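You operate a simulated robot arm through the tools that you are given. There is no shell and no other tool.

You run a simulated robot arm. Do the job below in one go: nothing can be reset, and whatever is moved stays where it is left.

JOB
Clear the rail, then run the ring one lap.
Fine: yellow pad and red brush go on the tools drawer's mat first; then plunger out and red knob to ON; press LAP once, see it end, then red knob back to OFF. Set down upright: yellow pad. Where these are worked on the way, their far stop is far enough and under half their travel is too little: red knob.
Where things are to end (x, y in the base frame): yellow pad within 0.06 m of [0.65, 0.24]; red brush within 0.06 m of [0.65, 0.42].

It is judged by the outcome, as a careful person would: the job done as asked, and still so three seconds after it is handed in. It fails if anything else is knocked over, pushed out of place, dropped, spilled or broken.

ROBOT AND FRAMES
A 7-joint arm with a fingered hand, fixed in place. Base frame: the origin is at the foot of the arm, x ahead of it, y to its left, z up. Units: m, rad, N and s.
With the tool pointing down near the work surface it reaches from about 0.82 to 0.92 m from the base axis. Its first joint turns from -2.496 to 2.496 rad. Payload 3 kg.
The TCP is the grasp point between the finger pads, 0.026 m short of the fingertips. In the tool frame z runs along the fingers and y along their closing line. Largest opening 0.148 m; the body of the gripper starts 0.073 m behind the TCP. The gripper is a hand of 3 fingers: y runs from the thumb to the fingers, the wrist lies at [0, 0, -0.229] in the tool frame.
Orientation is told as [roll, pitch, yaw] about the base's x, y, z axes, in that order, counted from this pose: with the fingers straight down and closing along the base's y, the tool's x points along the base's -x, its y along +y and its z along -z.

CONTROLS
- The arm moves only by the tool apply_moves. Its argument "rows" is a list of rows, each an object (a shift or turn left out is 0) with "translation": the shift along the base's x, y, z in m, a list of three; "angular": the turn, a rotation vector about the base's x, y, z in rad, a list of three. In form: [{"translation": [tx, ty, tz], "angular": [ax, ay, az]}, ...]. A call has 1 to 20 rows; each row is the pose to reach, as a shift and turn from the pose commanded when the call began. A row lasts 0.2 s, in which the tool goes at most 0.05 m and 0.15 rad; a call with a longer step from one row to the next is refused whole. Where a pose cannot be reached the arm comes as near as it can. A force on the tool above 40 N (or 10 N above the force at the start of the call, whichever is more), or a blocked arm, ends the call early, and 0.2 s more pass. In this call time passes only in rows, and 0.2 s behind the last. The reply holds the time, the measured pose of the TCP, the force on the tool along the base axes, the opening and the grip force, in the units named above and with some noise, with the torque about the TCP (base axes, N m) and any sound that the robot's microphone picked up.
- Cameras (640 x 400 px; columns grow to the right, rows downward): "scene" is fixed at [0.2201, -0.6505, 1.3485]; the picture's right is [0.70, -0.71, 0.00], its down [-0.34, -0.33, -0.88] and it looks along [0.63, 0.62, -0.48] (base axes); focal length 329 px, centre (320, 200). "wrist" rides on the gripper at [0.068, -0.039, -0.09] in the tool frame; the picture's right is [0.50, 0.87, 0.00], its down [-0.66, 0.38, -0.65] and it looks along [-0.57, 0.33, 0.76] (tool axes); focal length 222 px, centre (320, 200). There is no depth. A picture from a camera that has moved, and an enlarged one, comes with that camera's place and axes in the base frame and with its lens.
- grab_frame(camera): a new picture of that camera. The clock stands still meanwhile.
- move_column(by): slides the trunk up (or, below 0, down) by that many m; the arm rides with it, the base frame stays. It gives what a move gives, with no picture.
- curl_fingers(finger1, finger2, thumb_bend): sets how far each is bent, from 0 (flat) to 1 (curled in); at 0.3 the hand is open as for a grip, at 0.7 the pads meet at the TCP. One left out holds its place. A second passes; each finger stops where it meets its share of the squeeze, and holds until it gets a number again. It is the only way to open and close the hand. It gives what a move gives, with no picture; readings hold the bend of each and the force on the fingers (four entries, about 0 where the hand has none), thumb and palm.
- enlarge(camera, box): a new picture of the part [left, top, right, bottom] of that camera's present view, enlarged. The clock stands still meanwhile.
- job_done(): hands the job in; it is judged then, once.

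Nothing tells you positions but the pictures and the camera data. Unless the task says otherwise, let go and move clear before handing in.

The tools are called after "Call:" as a command line: name --argument value ..., lists and objects as JSON in quotes. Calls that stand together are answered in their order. apply_moves: Moves the arm, as the interface text tells. Its arguments: {"type":"object","properties":{"rows":{"type":"array","items":{"type":"object","properties":{"translation":{"type":"array","items":{"type":"number"}},"angular":{"type":"array","items":{"type":"number"}}}}}},"required":["rows"]} The other tools are called the same way: move_column (by) slides the trunk up or down; curl_fingers (finger1, finger2, thumb_bend) moves the fingers one by one; grab_frame (camera) takes a picture; enlarge (camera, box) takes an enlarged picture of a part of a camera's view; job_done () hands the job in.

At the start:

```text
t: 0.0
eef_pos: [0.8476, -0.3161, 1.2245]
tcp_rot: [0.0, 0.001, 0.0]
contact_force: [-0.5, 0.1, -0.1]
ft_torque: [0.02, 0.01, -0.01]
gripper_width: 0.1477
grip_force: 0.1
shape: jaw
bend: [0.3, 0.3, 0.3]
finger forces: [0.0, 0.0, 0.0, 0.1, 0.0, 0.0]
trunk travel left (down, up): [-0.625, 0.265]
```

scene: 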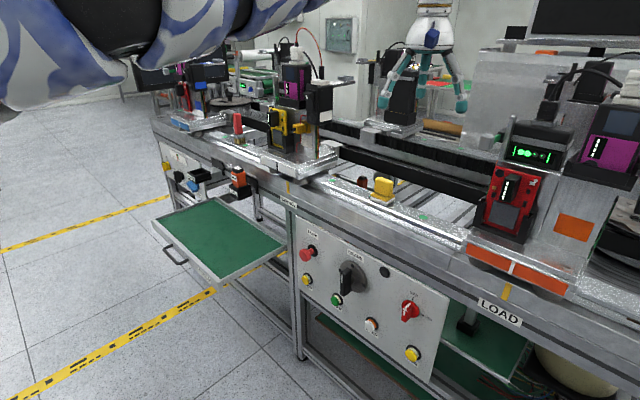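
wrist: 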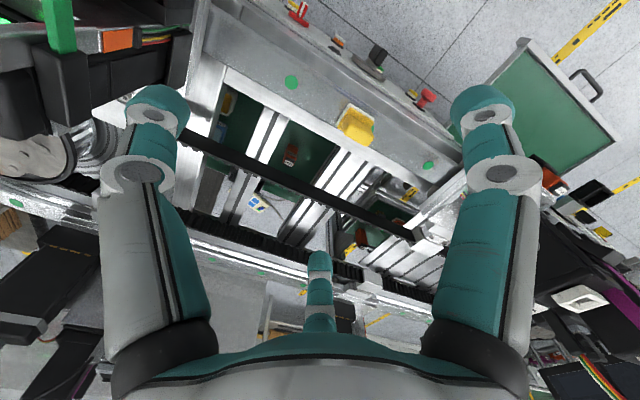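

I see a rail/ring system with a control panel (red mushroom plunger, black knob, buttons, red knob), an open tools drawer with a green mat, and a yellow pad on the rail. I'll look closer before moving anything.

Call:
enlarge --camera "scene" --box '[280, 220, 480, 400]'

Call:
enlarge --camera "scene" --box '[320, 150, 480, 250]'

Call:
enlarge --camera "scene" --box '[150, 90, 350, 290]'

Call:
enlarge --camera "wrist" --box '[180, 60, 460, 260]'

```text
2.22 times, centred on (380, 310) of scene
camera zoom: at [0.2201, -0.6505, 1.3485], right [0.7, -0.71, 0.0], down [-0.34, -0.33, -0.88], along [0.63, 0.62, -0.48], focal length 731 px, centre (187, -44)
```

zoom: 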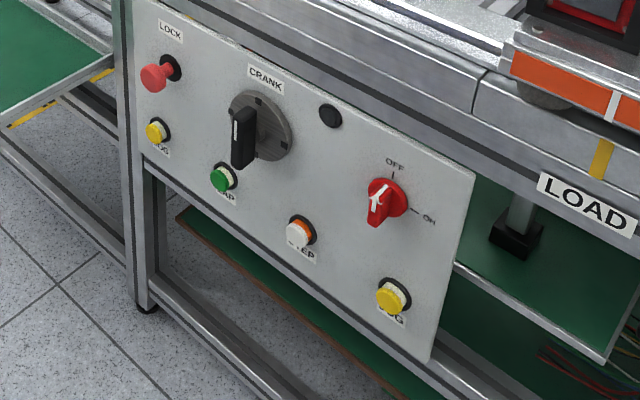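

```text
4.00 times, centred on (400, 200) of scene
camera zoom: at [0.2201, -0.6505, 1.3485], right [0.7, -0.71, 0.0], down [-0.34, -0.33, -0.88], along [0.63, 0.62, -0.48], focal length 1315 px, centre (0, 200)
```

zoom: 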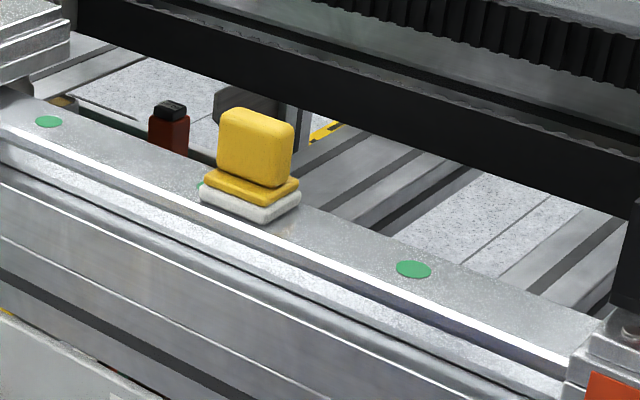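

```text
2.00 times, centred on (250, 190) of scene
camera zoom: at [0.2201, -0.6505, 1.3485], right [0.7, -0.71, 0.0], down [-0.34, -0.33, -0.88], along [0.63, 0.62, -0.48], focal length 658 px, centre (460, 220)
```

zoom: 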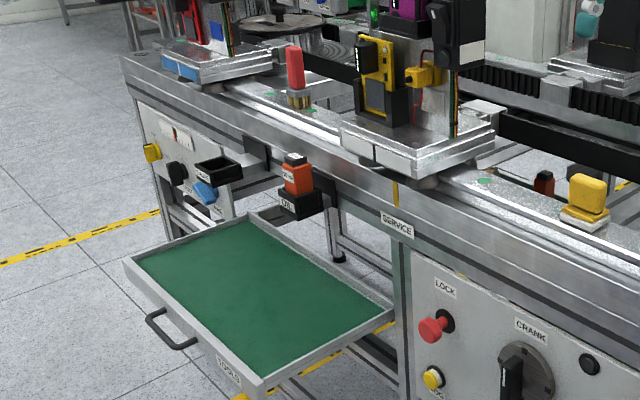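

```text
2.00 times, centred on (320, 160) of wrist
camera zoom: at [0.7794, -0.3556, 1.3141], right [-0.5, 0.87, 0.0], down [0.66, 0.38, 0.65], along [0.57, 0.33, -0.76], focal length 444 px, centre (320, 280)
```

zoom: 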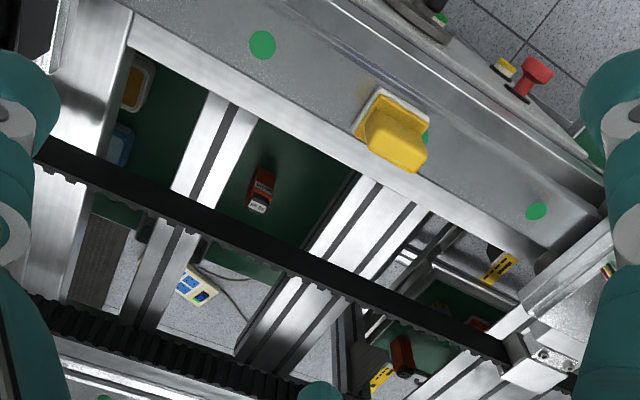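

The pad sits on the rail around (0.88, -0.23, 0.92), the brush around (0.87, 0.43, 0.92), and the panel is vertical near x≈0.8. I'll zoom in on the details before moving.

Call:
enlarge --camera "scene" --box '[390, 280, 450, 340]'

Call:
enlarge --camera "scene" --box '[290, 220, 370, 310]'

Call:
enlarge --camera "scene" --box '[200, 90, 300, 160]'

Call:
enlarge --camera "scene" --box '[340, 20, 500, 120]'

```text
6.67 times, centred on (420, 310) of scene
camera zoom: at [0.2201, -0.6505, 1.3485], right [0.7, -0.71, 0.0], down [-0.34, -0.33, -0.88], along [0.63, 0.62, -0.48], focal length 2192 px, centre (-347, -533)
```

zoom: 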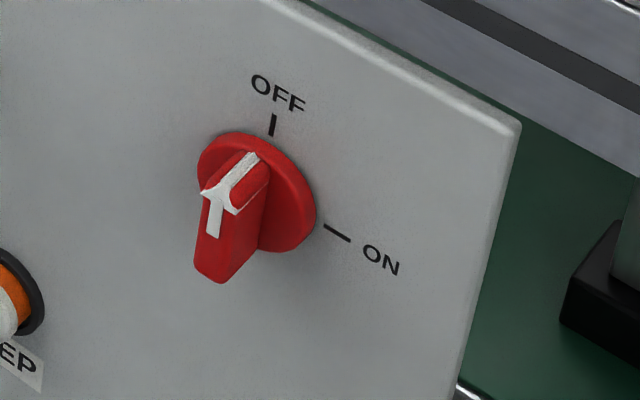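

```text
4.44 times, centred on (330, 265) of scene
camera zoom: at [0.2201, -0.6505, 1.3485], right [0.7, -0.71, 0.0], down [-0.34, -0.33, -0.88], along [0.63, 0.62, -0.48], focal length 1462 px, centre (276, -89)
```

zoom: 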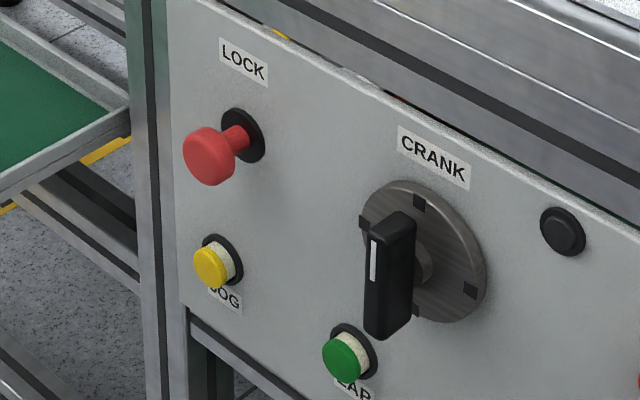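

```text
5.71 times, centred on (250, 125) of scene
camera zoom: at [0.2201, -0.6505, 1.3485], right [0.7, -0.71, 0.0], down [-0.34, -0.33, -0.88], along [0.63, 0.62, -0.48], focal length 1879 px, centre (720, 629)
```

zoom: 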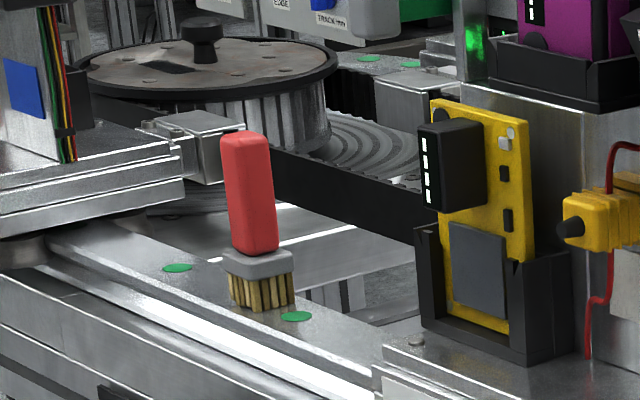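

```text
4.00 times, centred on (420, 70) of scene
camera zoom: at [0.2201, -0.6505, 1.3485], right [0.7, -0.71, 0.0], down [-0.34, -0.33, -0.88], along [0.63, 0.62, -0.48], focal length 1315 px, centre (-80, 720)
```

zoom: 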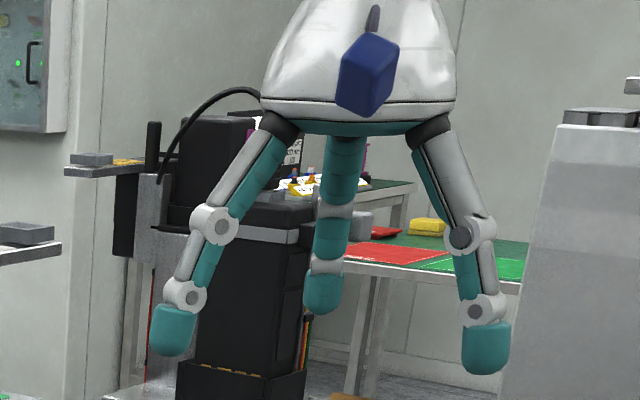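

The red knob sits at OFF (pointer up) with ON to its right, a quarter turn clockwise. I'll move the hand above the pad and look at it with the wrist camera.

Call:
apply_moves --rows '[{"translation": [0.01, 0.03, -0.02]}, {"translation": [0.015, 0.06, -0.05]}, {"translation": [0.02, 0.08, -0.09]}, {"translation": [0.025, 0.08, -0.12]}]'

Call:
grab_frame --camera "wrist"

Call:
grab_frame --camera "scene"

```text
t: 1.0
eef_pos: [0.8732, -0.2357, 1.1033]
tcp_rot: [0.0, 0.001, 0.001]
contact_force: [0.7, 0.3, -0.3]
ft_torque: [-0.05, -0.01, 0.0]
gripper_width: 0.148
grip_force: 0.0
shape: jaw
bend: [0.3, 0.3, 0.3]
finger forces: [0.1, 0.0, 0.1, 0.1, 0.0, 0.0]
trunk travel left (down, up): [-0.625, 0.265]
```

```text
taken
camera wrist: at [0.805, -0.2755, 1.1937], right [-0.5, 0.87, 0.0], down [0.66, 0.38, 0.65], along [0.57, 0.33, -0.76], focal length 222 px, centre (320, 200)
```

wrist: 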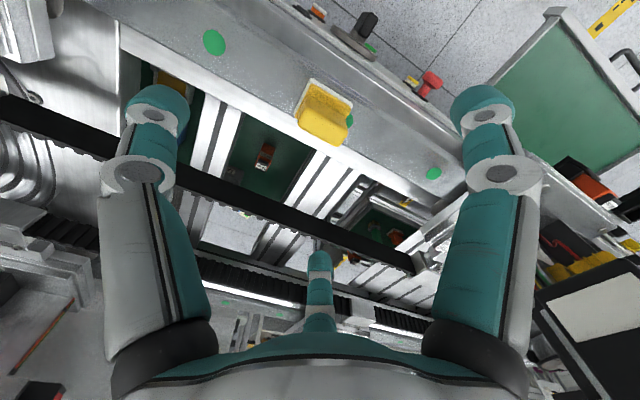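

```text
taken
```

scene: 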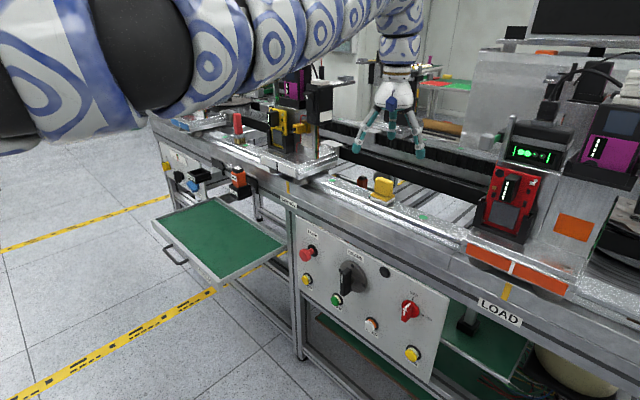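

Call:
enlarge --camera "wrist" --box '[260, 60, 400, 160]'

Call:
enlarge --camera "scene" --box '[350, 165, 430, 215]'

```text
4.00 times, centred on (330, 110) of wrist
camera zoom: at [0.805, -0.2755, 1.1937], right [-0.5, 0.87, 0.0], down [0.66, 0.38, 0.65], along [0.57, 0.33, -0.76], focal length 888 px, centre (280, 560)
```

zoom: 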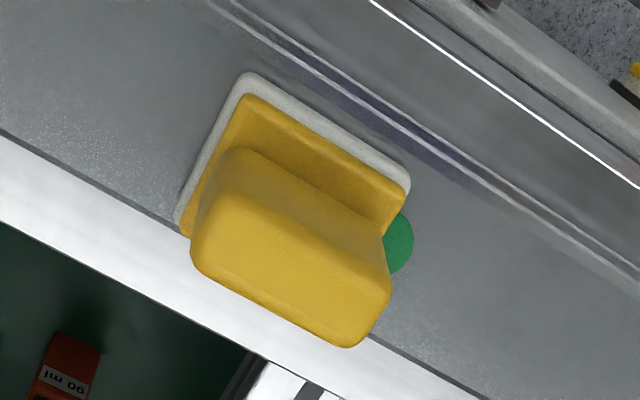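

```text
8.00 times, centred on (390, 190) of scene
camera zoom: at [0.2201, -0.6505, 1.3485], right [0.7, -0.71, 0.0], down [-0.34, -0.33, -0.88], along [0.63, 0.62, -0.48], focal length 2631 px, centre (-240, 280)
```

zoom: 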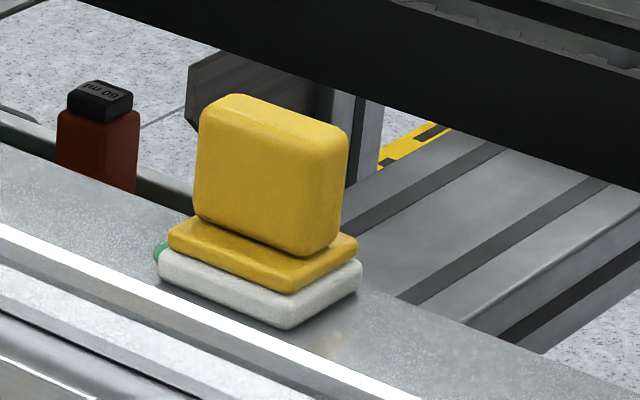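

The pad's handle slab is about 0.02 m thick along x and 0.05 m wide along y, centred near (0.875, -0.231) with its top at z≈1.00. I'll turn the hand 90° about the vertical so it closes along x, then descend.

Call:
apply_moves --rows '[{"angular": [0, 0, 0.143]}, {"angular": [0, 0, 0.286]}, {"angular": [0, 0, 0.428]}, {"angular": [0, 0, 0.571]}, {"angular": [0, 0, 0.714]}, {"angular": [0, 0, 0.857]}, {"angular": [0, 0, 1.0]}, {"angular": [0, 0, 1.142]}, {"angular": [0, 0, 1.285]}, {"angular": [0, 0, 1.428]}, {"angular": [0, 0, 1.571]}, {"angular": [0, 0, 1.571]}]'

Call:
grab_frame --camera "wrist"

Call:
grab_frame --camera "scene"

```text
t: 3.6
eef_pos: [0.8729, -0.2359, 1.1036]
tcp_rot: [0.001, -0.001, 1.572]
contact_force: [0.4, -0.6, 0.8]
ft_torque: [-0.01, 0.01, -0.02]
gripper_width: 0.148
grip_force: 0.1
shape: jaw
bend: [0.3, 0.3, 0.3]
finger forces: [0.0, 0.0, 0.0, 0.0, 0.0, 0.0]
trunk travel left (down, up): [-0.625, 0.265]
```

```text
taken
camera wrist: at [0.9112, -0.3046, 1.1943], right [-0.87, -0.5, 0.0], down [-0.38, 0.65, 0.65], along [-0.33, 0.57, -0.76], focal length 222 px, centre (320, 200)
```

wrist: 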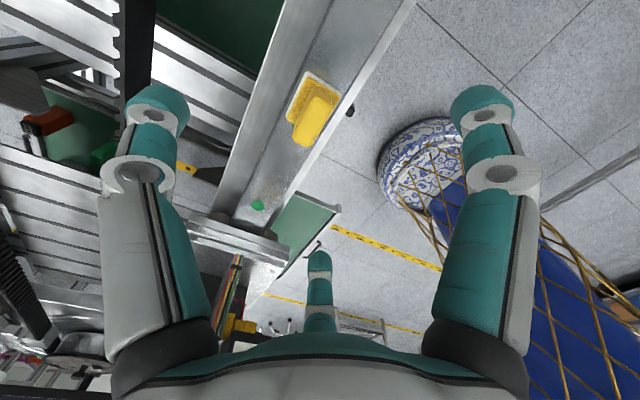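

```text
taken
```

scene: 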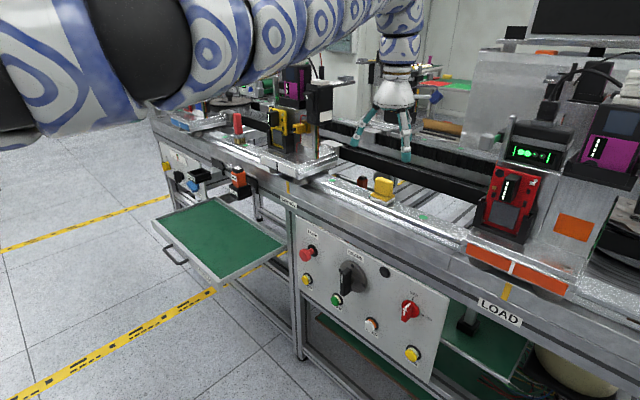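

Call:
enlarge --camera "wrist" --box '[270, 50, 370, 160]'

```text
3.64 times, centred on (320, 105) of wrist
camera zoom: at [0.9112, -0.3046, 1.1943], right [-0.87, -0.5, 0.0], down [-0.38, 0.65, 0.65], along [-0.33, 0.57, -0.76], focal length 808 px, centre (320, 546)
```

zoom: 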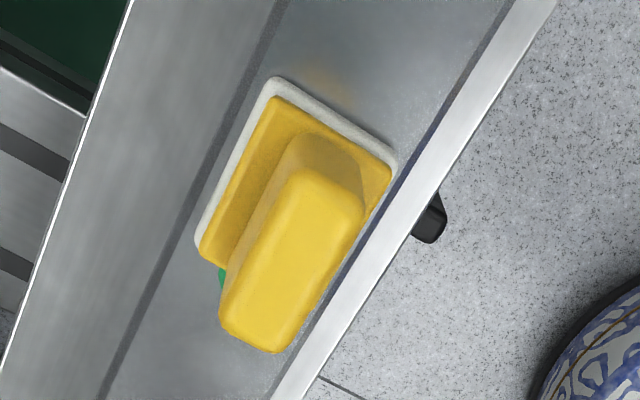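

The slab centre is about (0.877, -0.231) with its top near z≈0.997. I'll descend straddling it.

Call:
apply_moves --rows '[{"translation": [0.004, 0.005, -0.02]}, {"translation": [0.004, 0.005, -0.05]}, {"translation": [0.004, 0.005, -0.08]}, {"translation": [0.004, 0.005, -0.1]}]'

Call:
grab_frame --camera "wrist"

Call:
enlarge --camera "scene" --box '[320, 110, 480, 210]'

```text
t: 4.6
eef_pos: [0.876, -0.2307, 1.0042]
tcp_rot: [0.0, -0.001, 1.572]
contact_force: [1.0, -0.2, 0.7]
ft_torque: [0.05, 0.0, -0.02]
gripper_width: 0.148
grip_force: 0.1
shape: jaw
bend: [0.3, 0.3, 0.3]
finger forces: [0.0, 0.0, 0.0, 0.1, 0.0, 0.0]
trunk travel left (down, up): [-0.625, 0.265]
```

```text
taken
camera wrist: at [0.9142, -0.2991, 1.0933], right [-0.87, -0.5, 0.0], down [-0.38, 0.65, 0.65], along [-0.33, 0.57, -0.76], focal length 222 px, centre (320, 200)
```

wrist: 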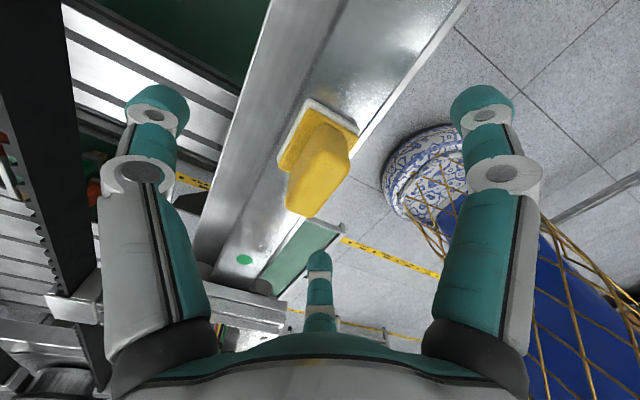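

```text
4.00 times, centred on (400, 160) of scene
camera zoom: at [0.2201, -0.6505, 1.3485], right [0.7, -0.71, 0.0], down [-0.34, -0.33, -0.88], along [0.63, 0.62, -0.48], focal length 1315 px, centre (0, 360)
```

zoom: 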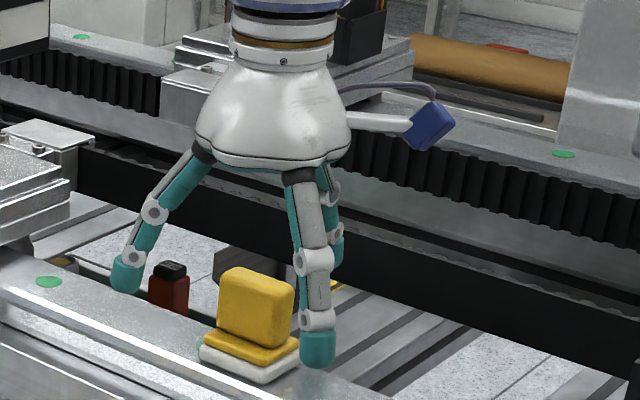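

Call:
enlarge --camera "wrist" --box '[250, 80, 390, 230]'

```text
2.67 times, centred on (320, 155) of wrist
camera zoom: at [0.9142, -0.2991, 1.0933], right [-0.87, -0.5, 0.0], down [-0.38, 0.65, 0.65], along [-0.33, 0.57, -0.76], focal length 592 px, centre (320, 320)
```

zoom: 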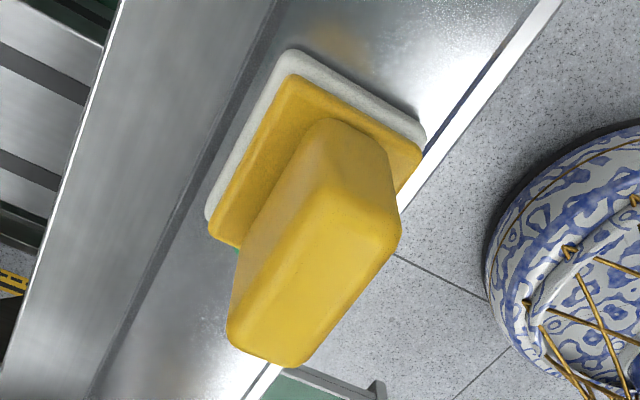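

Call:
apply_moves --rows '[{"translation": [0.001, -0.001, -0.009]}, {"translation": [0.001, -0.001, -0.017]}]'

Call:
curl_fingers --finger1 0.55 --finger2 0.55 --thumb_bend 0.55

Call:
grab_frame --camera "wrist"

Call:
enlarge --camera "scene" --box '[320, 110, 480, 210]'

```text
t: 5.2
eef_pos: [0.8779, -0.2335, 0.9872]
tcp_rot: [0.0, 0.0, 1.57]
contact_force: [0.5, 0.0, 0.3]
ft_torque: [-0.01, 0.04, -0.01]
gripper_width: 0.148
grip_force: 0.1
shape: jaw
bend: [0.3, 0.3, 0.3]
finger forces: [0.0, 0.1, 0.1, 0.1, 0.1, 0.0]
trunk travel left (down, up): [-0.625, 0.265]
```

```text
t: 6.2
eef_pos: [0.8769, -0.2325, 0.9858]
tcp_rot: [-0.001, 0.001, 1.57]
contact_force: [0.3, 0.0, 0.0]
ft_torque: [0.0, 0.01, 0.02]
gripper_width: 0.0461
grip_force: 0.5
shape: fingers
bend: [0.55, 0.55, 0.55]
finger forces: [0.0, 0.2, 0.0, 0.0, 0.0, 0.1]
trunk travel left (down, up): [-0.625, 0.265]
```

```text
taken
camera wrist: at [0.9153, -0.3002, 1.0767], right [-0.87, -0.5, 0.0], down [-0.38, 0.66, 0.65], along [-0.33, 0.57, -0.76], focal length 222 px, centre (320, 200)
```

wrist: 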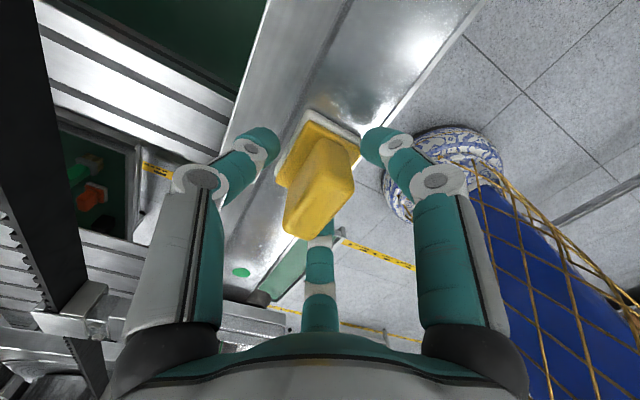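

```text
4.00 times, centred on (400, 160) of scene
camera zoom: at [0.2201, -0.6505, 1.3485], right [0.7, -0.71, 0.0], down [-0.34, -0.33, -0.88], along [0.63, 0.62, -0.48], focal length 1315 px, centre (0, 360)
```

zoom: 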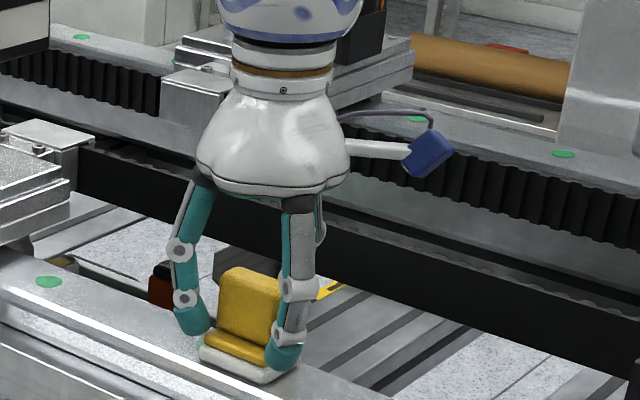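

The fingers surround the slab evenly with no contact yet. I'll close to grip.

Call:
curl_fingers --finger1 0.62 --finger2 0.62 --thumb_bend 0.62

Call:
enlarge --camera "wrist" --box '[220, 100, 420, 260]'

Call:
enlarge --camera "scene" --box '[350, 165, 430, 215]'

```text
t: 7.2
eef_pos: [0.8774, -0.2326, 0.9861]
tcp_rot: [-0.001, 0.0, 1.569]
contact_force: [0.3, 0.7, 1.4]
ft_torque: [0.07, 0.02, 0.01]
gripper_width: 0.0293
grip_force: 3.6
shape: fingers
bend: [0.59, 0.59, 0.61]
finger forces: [2.2, 2.6, 0.1, 0.1, 1.8, 0.0]
trunk travel left (down, up): [-0.625, 0.265]
```

```text
2.50 times, centred on (320, 180) of wrist
camera zoom: at [0.9153, -0.3002, 1.0768], right [-0.87, -0.5, 0.0], down [-0.38, 0.66, 0.65], along [-0.33, 0.57, -0.76], focal length 555 px, centre (320, 250)
```

zoom: 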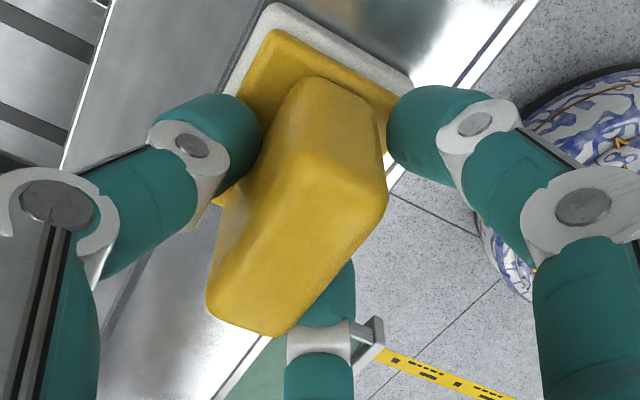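

```text
8.00 times, centred on (390, 190) of scene
camera zoom: at [0.2201, -0.6505, 1.3485], right [0.7, -0.71, 0.0], down [-0.34, -0.33, -0.88], along [0.63, 0.62, -0.48], focal length 2631 px, centre (-240, 280)
```

zoom: 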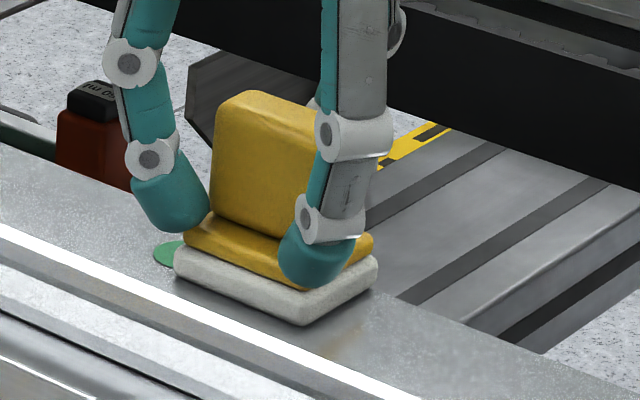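

Call:
curl_fingers --finger1 0.68 --finger2 0.68 --thumb_bend 0.68

Call:
enlarge --camera "wrist" --box '[220, 100, 420, 260]'

Call:
enlarge --camera "scene" --box '[350, 165, 430, 215]'

```text
t: 8.2
eef_pos: [0.8781, -0.2326, 0.9864]
tcp_rot: [-0.001, -0.001, 1.571]
contact_force: [1.0, 0.1, 3.0]
ft_torque: [0.01, 0.0, 0.0]
gripper_width: 0.0289
grip_force: 11.4
shape: fingers
bend: [0.59, 0.59, 0.63]
finger forces: [7.2, 7.2, 0.1, 0.0, 8.3, 0.1]
trunk travel left (down, up): [-0.625, 0.265]
```

```text
2.50 times, centred on (320, 180) of wrist
camera zoom: at [0.9153, -0.3002, 1.0769], right [-0.87, -0.5, 0.0], down [-0.38, 0.66, 0.65], along [-0.33, 0.57, -0.76], focal length 555 px, centre (320, 250)
```

zoom: 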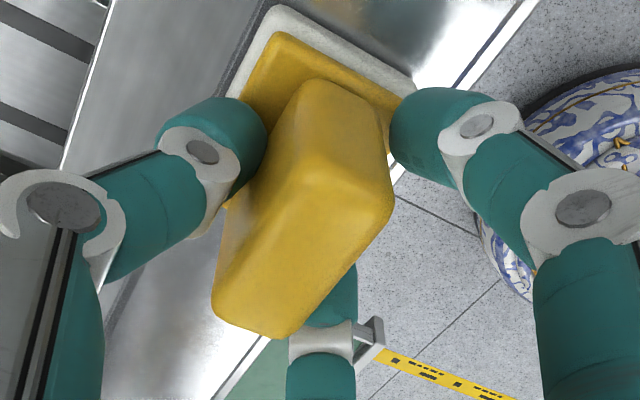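

```text
8.00 times, centred on (390, 190) of scene
camera zoom: at [0.2201, -0.6505, 1.3485], right [0.7, -0.71, 0.0], down [-0.34, -0.33, -0.88], along [0.63, 0.62, -0.48], focal length 2631 px, centre (-240, 280)
```

zoom: 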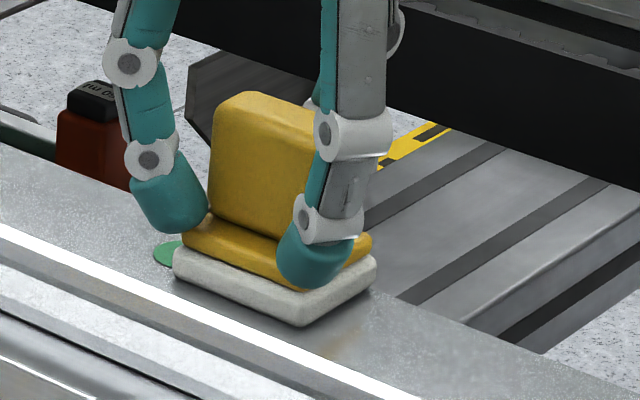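

Grip is about 11 N and balanced. I'll lift a little to test it.

Call:
apply_moves --rows '[{"translation": [0, 0, 0.01]}, {"translation": [0, 0, 0.02]}, {"translation": [0, 0, 0.03]}]'

Call:
enlarge --camera "scene" --box '[340, 140, 440, 215]'

Call:
enlarge --camera "wrist" --box '[220, 100, 420, 260]'

```text
t: 9.0
eef_pos: [0.8763, -0.2321, 1.0166]
tcp_rot: [0.002, 0.0, 1.57]
contact_force: [-0.2, -0.9, -1.3]
ft_torque: [-0.01, -0.02, 0.0]
gripper_width: 0.0286
grip_force: 10.9
shape: fingers
bend: [0.59, 0.59, 0.63]
finger forces: [6.9, 6.9, 0.0, 0.0, 7.5, 0.0]
trunk travel left (down, up): [-0.625, 0.265]
```

```text
5.33 times, centred on (390, 178) of scene
camera zoom: at [0.2201, -0.6505, 1.3485], right [0.7, -0.71, 0.0], down [-0.34, -0.33, -0.88], along [0.63, 0.62, -0.48], focal length 1754 px, centre (-53, 320)
```

zoom: 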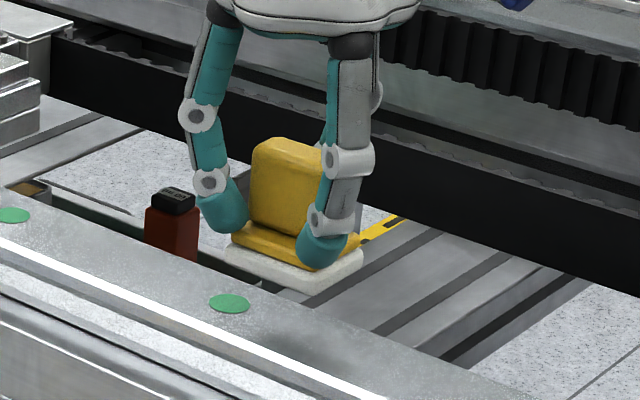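

```text
2.50 times, centred on (320, 180) of wrist
camera zoom: at [0.9151, -0.2998, 1.1071], right [-0.87, -0.5, 0.0], down [-0.38, 0.66, 0.65], along [-0.33, 0.57, -0.76], focal length 555 px, centre (320, 250)
```

zoom: 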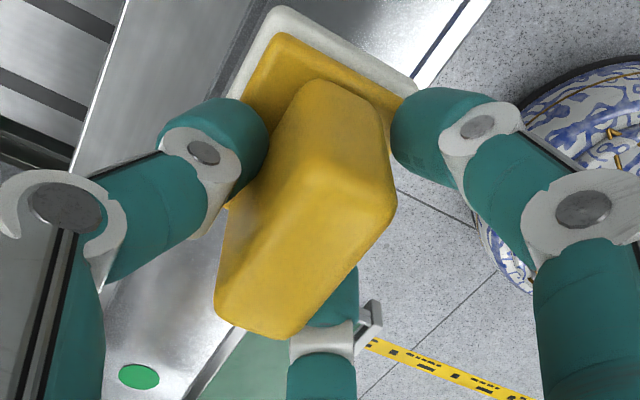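

The pad is held level. I'll raise it and retreat toward the robot to clear the SERVICE cart before heading to the drawer, checking reach as I go.

Call:
apply_moves --rows '[{"translation": [0, 0, 0.03]}, {"translation": [-0.01, 0, 0.06]}, {"translation": [-0.03, 0, 0.09]}, {"translation": [-0.06, 0, 0.1]}, {"translation": [-0.09, 0, 0.1]}, {"translation": [-0.12, 0, 0.1]}, {"translation": [-0.15, 0, 0.1]}, {"translation": [-0.18, 0, 0.1]}, {"translation": [-0.21, 0, 0.1]}]'

Call:
grab_frame --camera "scene"

```text
t: 11.0
eef_pos: [0.8369, -0.2331, 1.1095]
tcp_rot: [0.003, 0.0, 1.568]
contact_force: [0.5, 0.2, -1.5]
ft_torque: [-0.01, 0.03, 0.01]
gripper_width: 0.0219
grip_force: 7.6
shape: fingers
bend: [0.63, 0.63, 0.64]
finger forces: [3.9, 3.9, 0.1, 0.0, 7.7, 0.1]
out of reach, approached as far as the arm can: row 4, 5, 6, 7, 8, 9
trunk travel left (down, up): [-0.625, 0.265]
```

```text
taken
```

scene: 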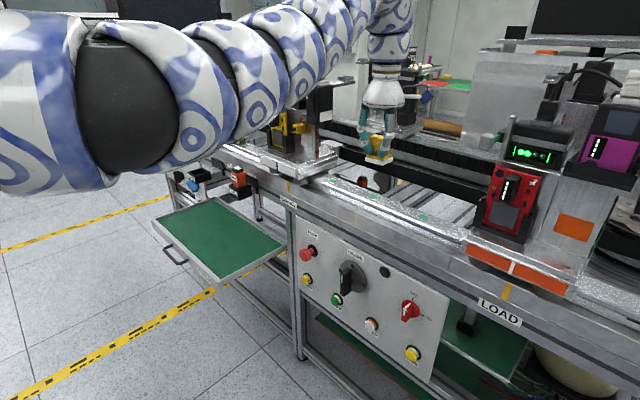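

The arm stopped at about x=0.837 (inner reach limit at this height), and the finger bends changed a bit. I'll check how the pad sits in the hand.

Call:
enlarge --camera "wrist" --box '[220, 100, 420, 260]'

Call:
enlarge --camera "scene" --box '[340, 70, 440, 180]'

```text
2.50 times, centred on (320, 180) of wrist
camera zoom: at [0.8757, -0.3009, 1.1992], right [-0.87, -0.5, 0.0], down [-0.37, 0.66, 0.66], along [-0.33, 0.57, -0.75], focal length 555 px, centre (320, 250)
```

zoom: 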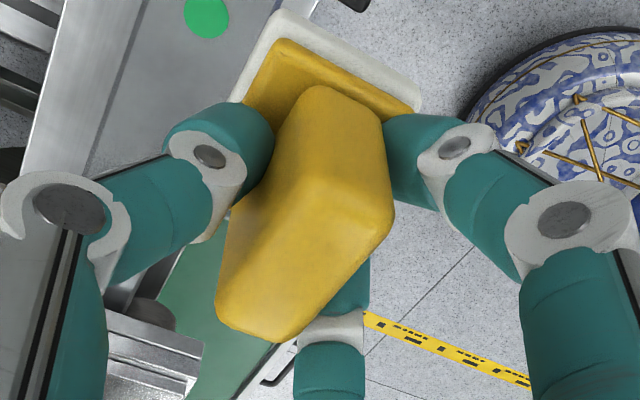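

```text
3.64 times, centred on (390, 125) of scene
camera zoom: at [0.2201, -0.6505, 1.3485], right [0.7, -0.71, 0.0], down [-0.34, -0.33, -0.88], along [0.63, 0.62, -0.48], focal length 1196 px, centre (66, 473)
```

zoom: 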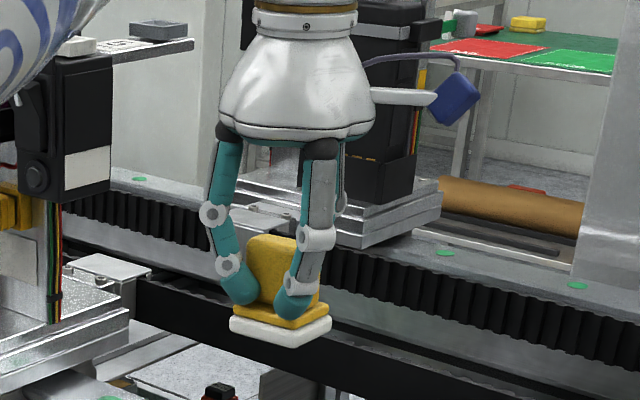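

The fingers slid from the slab's corners onto its face; still held upright. I'll tighten the grip a bit for safety.

Call:
curl_fingers --finger1 0.72 --finger2 0.72 --thumb_bend 0.72

Call:
enlarge --camera "wrist" --box '[220, 100, 420, 260]'

```text
t: 12.0
eef_pos: [0.836, -0.2335, 1.1094]
tcp_rot: [0.002, 0.001, 1.567]
contact_force: [0.3, -0.5, -0.8]
ft_torque: [-0.01, 0.0, 0.01]
gripper_width: 0.0203
grip_force: 12.8
shape: fingers
bend: [0.64, 0.64, 0.65]
finger forces: [6.2, 6.2, 0.1, 0.1, 12.4, 0.0]
trunk travel left (down, up): [-0.625, 0.265]
```

```text
2.50 times, centred on (320, 180) of wrist
camera zoom: at [0.8757, -0.3009, 1.1992], right [-0.87, -0.5, 0.0], down [-0.37, 0.66, 0.66], along [-0.33, 0.57, -0.75], focal length 555 px, centre (320, 250)
```

zoom: 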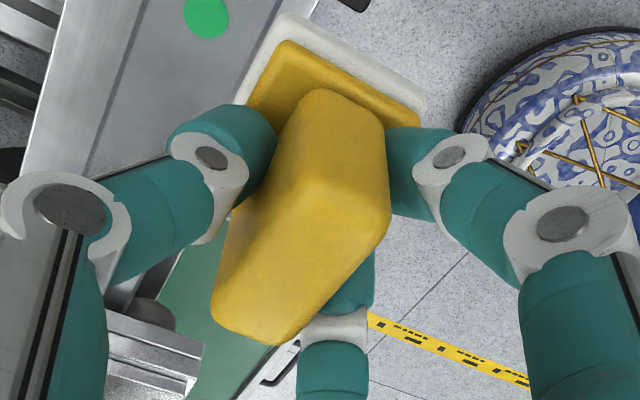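

Call:
apply_moves --rows '[{"translation": [0.015, 0, 0]}]'

```text
t: 12.4
eef_pos: [0.8539, -0.232, 1.1074]
tcp_rot: [0.002, -0.001, 1.57]
contact_force: [0.5, 0.6, -1.1]
ft_torque: [0.01, -0.03, 0.03]
gripper_width: 0.0203
grip_force: 12.6
shape: fingers
bend: [0.64, 0.64, 0.65]
finger forces: [6.3, 6.2, 0.0, 0.0, 12.6, 0.1]
trunk travel left (down, up): [-0.625, 0.265]
```

I'll raise the trunk so the arm can reach down and inward, then probe the inner reach.

Call:
move_column --by 0.2

Call:
apply_moves --rows '[{"translation": [0, 0, -0.04]}, {"translation": [-0.01, 0, -0.08]}, {"translation": [-0.02, 0, -0.12]}, {"translation": [-0.04, 0, -0.14]}, {"translation": [-0.07, 0, -0.14]}, {"translation": [-0.1, 0, -0.14]}, {"translation": [-0.13, 0, -0.14]}, {"translation": [-0.16, 0, -0.14]}, {"translation": [-0.19, 0, -0.14]}]'

Call:
grab_frame --camera "scene"

```text
t: 14.6
eef_pos: [0.8538, -0.2324, 1.3079]
tcp_rot: [0.001, 0.001, 1.571]
contact_force: [0.7, 0.0, -0.1]
ft_torque: [-0.05, 0.08, 0.01]
gripper_width: 0.02
grip_force: 12.4
shape: fingers
bend: [0.64, 0.64, 0.65]
finger forces: [6.3, 6.2, 0.1, 0.0, 12.4, 0.0]
trunk travel left (down, up): [-0.825, 0.065]
```

```text
t: 16.6
eef_pos: [0.8368, -0.232, 1.1776]
tcp_rot: [0.005, -0.001, 1.57]
contact_force: [0.1, 0.0, 0.4]
ft_torque: [-0.01, -0.02, -0.01]
gripper_width: 0.0197
grip_force: 11.9
shape: fingers
bend: [0.65, 0.65, 0.65]
finger forces: [6.0, 6.0, 0.0, 0.0, 12.0, 0.0]
out of reach, approached as far as the arm can: row 3, 4, 5, 6, 7, 8, 9
trunk travel left (down, up): [-0.825, 0.065]
```

```text
taken
```

scene: 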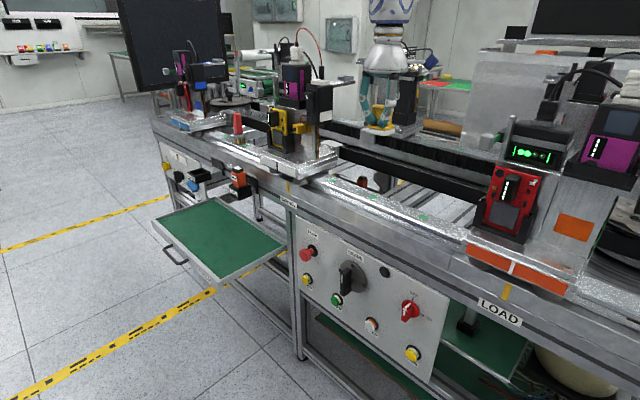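

Call:
apply_moves --rows '[{"translation": [0.03, 0, 0]}, {"translation": [0.04, 0, -0.03]}, {"translation": [0.04, 0, -0.07]}, {"translation": [0.04, 0, -0.11]}, {"translation": [0.04, 0, -0.13]}]'

Call:
apply_moves --rows '[{"translation": [-0.02, 0, 0]}, {"translation": [-0.04, 0, 0]}, {"translation": [-0.06, 0, 0]}, {"translation": [-0.08, 0, 0]}, {"translation": [-0.1, 0, 0]}, {"translation": [-0.12, 0, 0]}, {"translation": [-0.14, 0, 0]}, {"translation": [-0.16, 0, 0]}]'

Call:
grab_frame --camera "scene"

```text
t: 17.8
eef_pos: [0.8738, -0.2382, 1.0422]
tcp_rot: [-0.002, -0.001, 1.569]
contact_force: [0.2, 0.5, -0.6]
ft_torque: [-0.01, 0.0, 0.01]
gripper_width: 0.0192
grip_force: 12.3
shape: fingers
bend: [0.65, 0.65, 0.65]
finger forces: [6.2, 6.2, 0.1, 0.0, 12.5, 0.0]
trunk travel left (down, up): [-0.825, 0.065]
```

```text
t: 19.6
eef_pos: [0.7671, -0.227, 1.026]
tcp_rot: [0.001, -0.001, 1.571]
contact_force: [0.2, 0.2, -1.2]
ft_torque: [0.04, 0.01, -0.02]
gripper_width: 0.0192
grip_force: 12.1
shape: fingers
bend: [0.65, 0.65, 0.65]
finger forces: [6.1, 6.3, 0.0, 0.0, 12.3, 0.0]
out of reach, approached as far as the arm can: row 5, 6, 7, 8
trunk travel left (down, up): [-0.825, 0.065]
```

```text
taken
```

scene: 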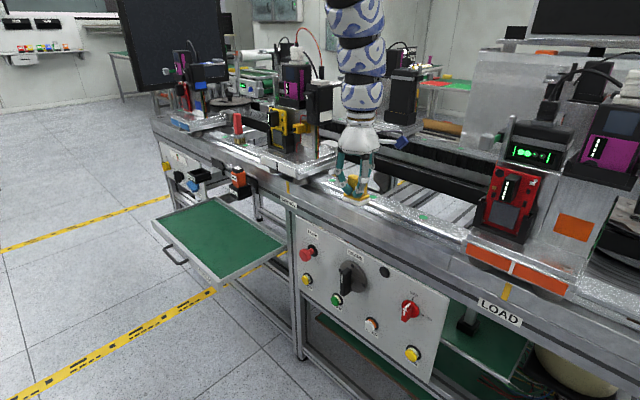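

Lower relative to the trunk, the reach does come inward (0.80 m here). I'll raise the trunk the rest of the way, then work inward and down in front of the bench.

Call:
move_column --by 0.06

Call:
apply_moves --rows '[{"translation": [0, 0, -0.03]}, {"translation": [-0.01, 0, -0.05]}, {"translation": [-0.03, 0, -0.07]}, {"translation": [-0.05, 0, -0.09]}, {"translation": [-0.07, 0, -0.11]}, {"translation": [-0.09, 0, -0.13]}, {"translation": [-0.1, 0, -0.15]}]'

Call:
grab_frame --camera "scene"

Call:
grab_frame --camera "wrist"

```text
t: 20.6
eef_pos: [0.7657, -0.228, 1.086]
tcp_rot: [0.002, 0.0, 1.57]
contact_force: [0.2, 0.1, -1.7]
ft_torque: [-0.03, 0.05, 0.0]
gripper_width: 0.019
grip_force: 12.7
shape: fingers
bend: [0.65, 0.65, 0.65]
finger forces: [6.2, 6.1, 0.0, 0.1, 12.4, 0.0]
trunk travel left (down, up): [-0.885, 0.005]
```

```text
t: 22.2
eef_pos: [0.6657, -0.2295, 0.9358]
tcp_rot: [0.002, -0.001, 1.568]
contact_force: [0.1, -0.9, -1.7]
ft_torque: [0.01, 0.04, -0.01]
gripper_width: 0.0189
grip_force: 12.7
shape: fingers
bend: [0.66, 0.66, 0.65]
finger forces: [6.2, 6.3, 0.0, 0.0, 12.5, 0.0]
trunk travel left (down, up): [-0.885, 0.005]
```

```text
taken
```

scene: 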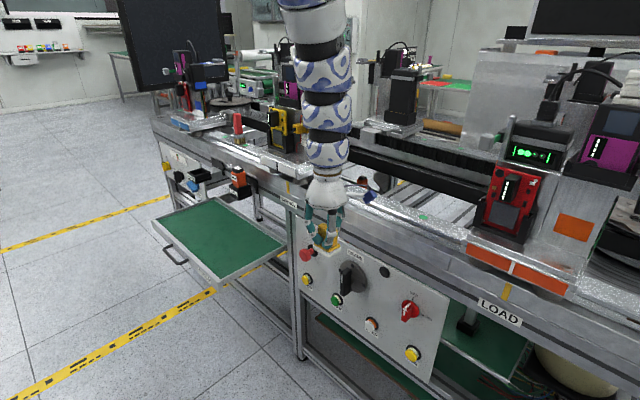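

```text
taken
camera wrist: at [0.7042, -0.2977, 1.0262], right [-0.87, -0.5, 0.0], down [-0.38, 0.66, 0.65], along [-0.33, 0.57, -0.76], focal length 222 px, centre (320, 200)
```

wrist: 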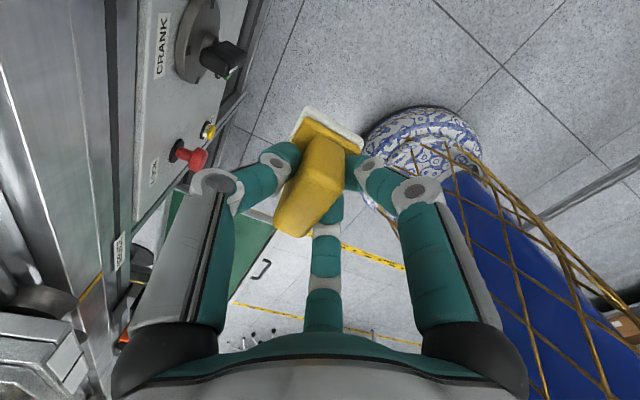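

That worked; TCP is now in front of the bench at r≈0.70. I'll swing around to above the drawer, keeping clear of the SERVICE cart.

Call:
apply_moves --rows '[{"translation": [-0.02, 0.02, -0.036]}, {"translation": [-0.015, 0.06, -0.036]}, {"translation": [-0.005, 0.1, -0.036]}, {"translation": [0.003, 0.145, -0.036]}, {"translation": [0.008, 0.19, -0.036]}, {"translation": [0.009, 0.235, -0.036]}, {"translation": [0.007, 0.28, -0.036]}, {"translation": [0.002, 0.325, -0.036]}, {"translation": [-0.006, 0.37, -0.036]}, {"translation": [-0.018, 0.415, -0.036]}, {"translation": [-0.033, 0.46, -0.036]}]'

Call:
grab_frame --camera "scene"

Call:
grab_frame --camera "wrist"

```text
t: 24.6
eef_pos: [0.6336, 0.2301, 0.8996]
tcp_rot: [0.002, 0.002, 1.571]
contact_force: [-1.0, 0.4, -1.4]
ft_torque: [0.01, -0.02, 0.03]
gripper_width: 0.0188
grip_force: 12.5
shape: fingers
bend: [0.66, 0.66, 0.65]
finger forces: [6.1, 6.1, 0.1, 0.0, 12.5, 0.0]
trunk travel left (down, up): [-0.885, 0.005]
```

```text
taken
```

scene: 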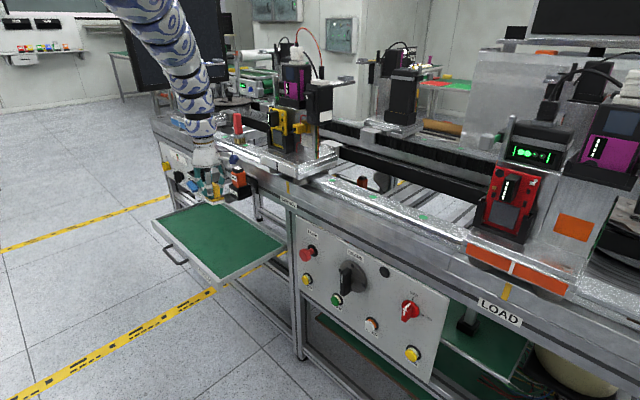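

```text
taken
camera wrist: at [0.6719, 0.1626, 0.9891], right [-0.87, -0.5, 0.0], down [-0.38, 0.66, 0.65], along [-0.33, 0.57, -0.76], focal length 222 px, centre (320, 200)
```

wrist: 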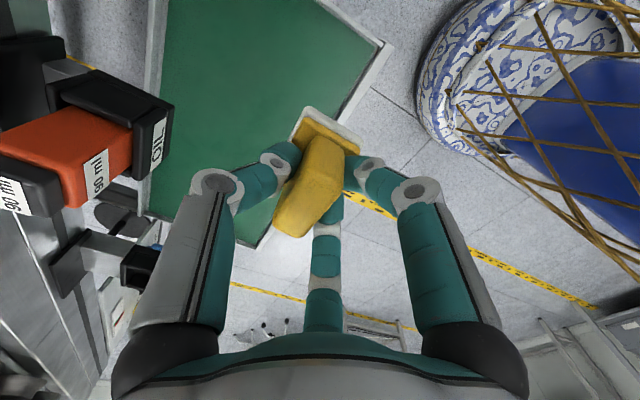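

I'm above the drawer mat; the oil bottle on its bracket sits at x≈0.75–0.85, clear of my drop spot. I'll shift slightly and lower with the trunk, then check the height.

Call:
apply_moves --rows '[{"translation": [0.012, 0.007, 0]}]'

Call:
move_column --by -0.15

Call:
grab_frame --camera "wrist"

Call:
enlarge --camera "scene" --box '[130, 140, 310, 290]'

```text
t: 25.0
eef_pos: [0.6445, 0.2387, 0.8981]
tcp_rot: [0.005, 0.003, 1.57]
contact_force: [0.0, -0.2, -1.2]
ft_torque: [-0.06, -0.01, 0.02]
gripper_width: 0.0186
grip_force: 12.3
shape: fingers
bend: [0.66, 0.66, 0.65]
finger forces: [6.3, 6.2, 0.0, 0.0, 12.6, 0.0]
trunk travel left (down, up): [-0.885, 0.005]
```

```text
t: 26.7
eef_pos: [0.6455, 0.2373, 0.7485]
tcp_rot: [0.002, 0.001, 1.57]
contact_force: [0.0, 0.3, -0.1]
ft_torque: [-0.01, -0.02, 0.0]
gripper_width: 0.0184
grip_force: 12.7
shape: fingers
bend: [0.66, 0.66, 0.65]
finger forces: [6.2, 6.2, 0.0, 0.0, 12.5, 0.0]
trunk travel left (down, up): [-0.735, 0.155]
```

```text
taken
camera wrist: at [0.6841, 0.17, 0.8396], right [-0.87, -0.5, 0.0], down [-0.38, 0.66, 0.65], along [-0.33, 0.57, -0.76], focal length 222 px, centre (320, 200)
```

wrist: 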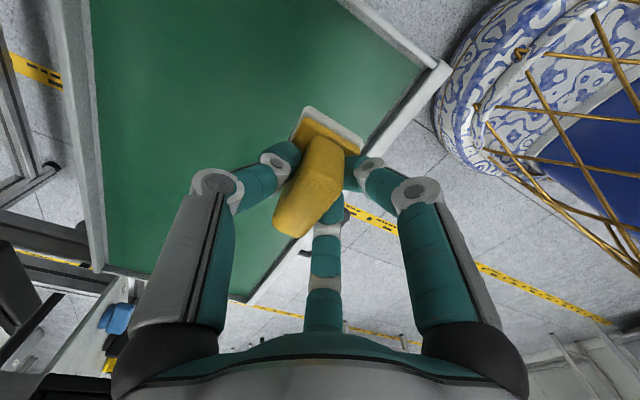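

```text
2.67 times, centred on (220, 215) of scene
camera zoom: at [0.2201, -0.6505, 1.3485], right [0.7, -0.71, 0.0], down [-0.34, -0.33, -0.88], along [0.63, 0.62, -0.48], focal length 877 px, centre (587, 160)
```

zoom: 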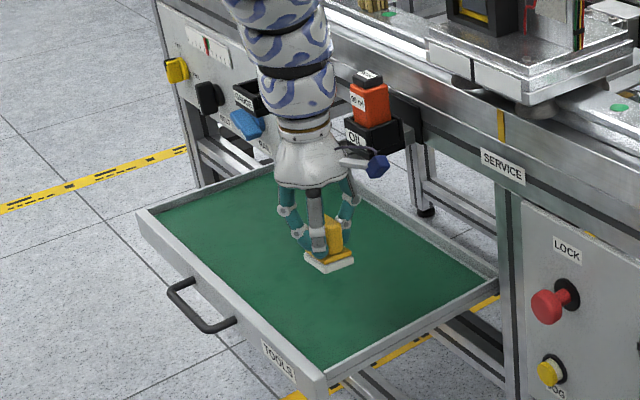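

The mat is roughly 0.60–0.63 high. I'll lower in small steps, feeling for contact.

Call:
move_column --by -0.04

Call:
enlarge --camera "scene" --box '[180, 190, 300, 270]'

Call:
grab_frame --camera "wrist"

```text
t: 27.6
eef_pos: [0.6455, 0.2377, 0.7093]
tcp_rot: [0.001, 0.001, 1.571]
contact_force: [0.4, -0.3, -1.0]
ft_torque: [0.01, -0.01, -0.03]
gripper_width: 0.0187
grip_force: 12.6
shape: fingers
bend: [0.66, 0.66, 0.65]
finger forces: [6.3, 6.2, 0.0, 0.1, 12.5, 0.1]
trunk travel left (down, up): [-0.695, 0.195]
```

```text
5.00 times, centred on (240, 230) of scene
camera zoom: at [0.2201, -0.6505, 1.3485], right [0.7, -0.71, 0.0], down [-0.34, -0.33, -0.88], along [0.63, 0.62, -0.48], focal length 1644 px, centre (720, 50)
```

zoom: 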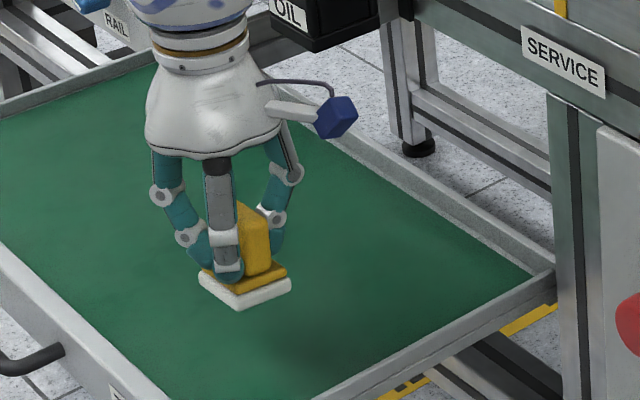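

```text
taken
camera wrist: at [0.6841, 0.17, 0.7996], right [-0.87, -0.5, 0.0], down [-0.38, 0.66, 0.65], along [-0.33, 0.57, -0.76], focal length 222 px, centre (320, 200)
```

wrist: 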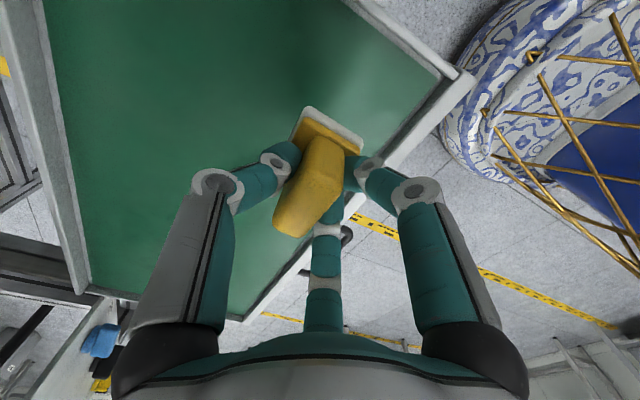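

Call:
apply_moves --rows '[{"translation": [0, 0, -0.006]}, {"translation": [0, 0, -0.012]}, {"translation": [0, 0, -0.016]}]'

Call:
enlarge --camera "scene" --box '[180, 190, 300, 270]'

```text
t: 28.4
eef_pos: [0.6446, 0.2382, 0.6939]
tcp_rot: [0.002, 0.0, 1.57]
contact_force: [0.1, 0.5, -1.6]
ft_torque: [0.01, -0.01, 0.02]
gripper_width: 0.0186
grip_force: 12.6
shape: fingers
bend: [0.66, 0.66, 0.65]
finger forces: [6.3, 6.2, 0.1, 0.1, 12.6, 0.0]
trunk travel left (down, up): [-0.695, 0.195]
```

```text
5.00 times, centred on (240, 230) of scene
camera zoom: at [0.2201, -0.6505, 1.3485], right [0.7, -0.71, 0.0], down [-0.34, -0.33, -0.88], along [0.63, 0.62, -0.48], focal length 1644 px, centre (720, 50)
```

zoom: 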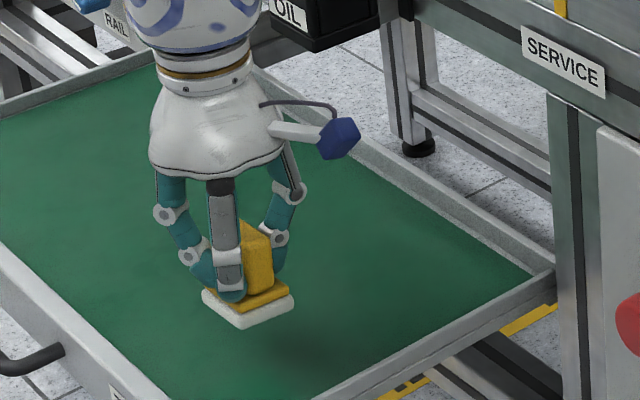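

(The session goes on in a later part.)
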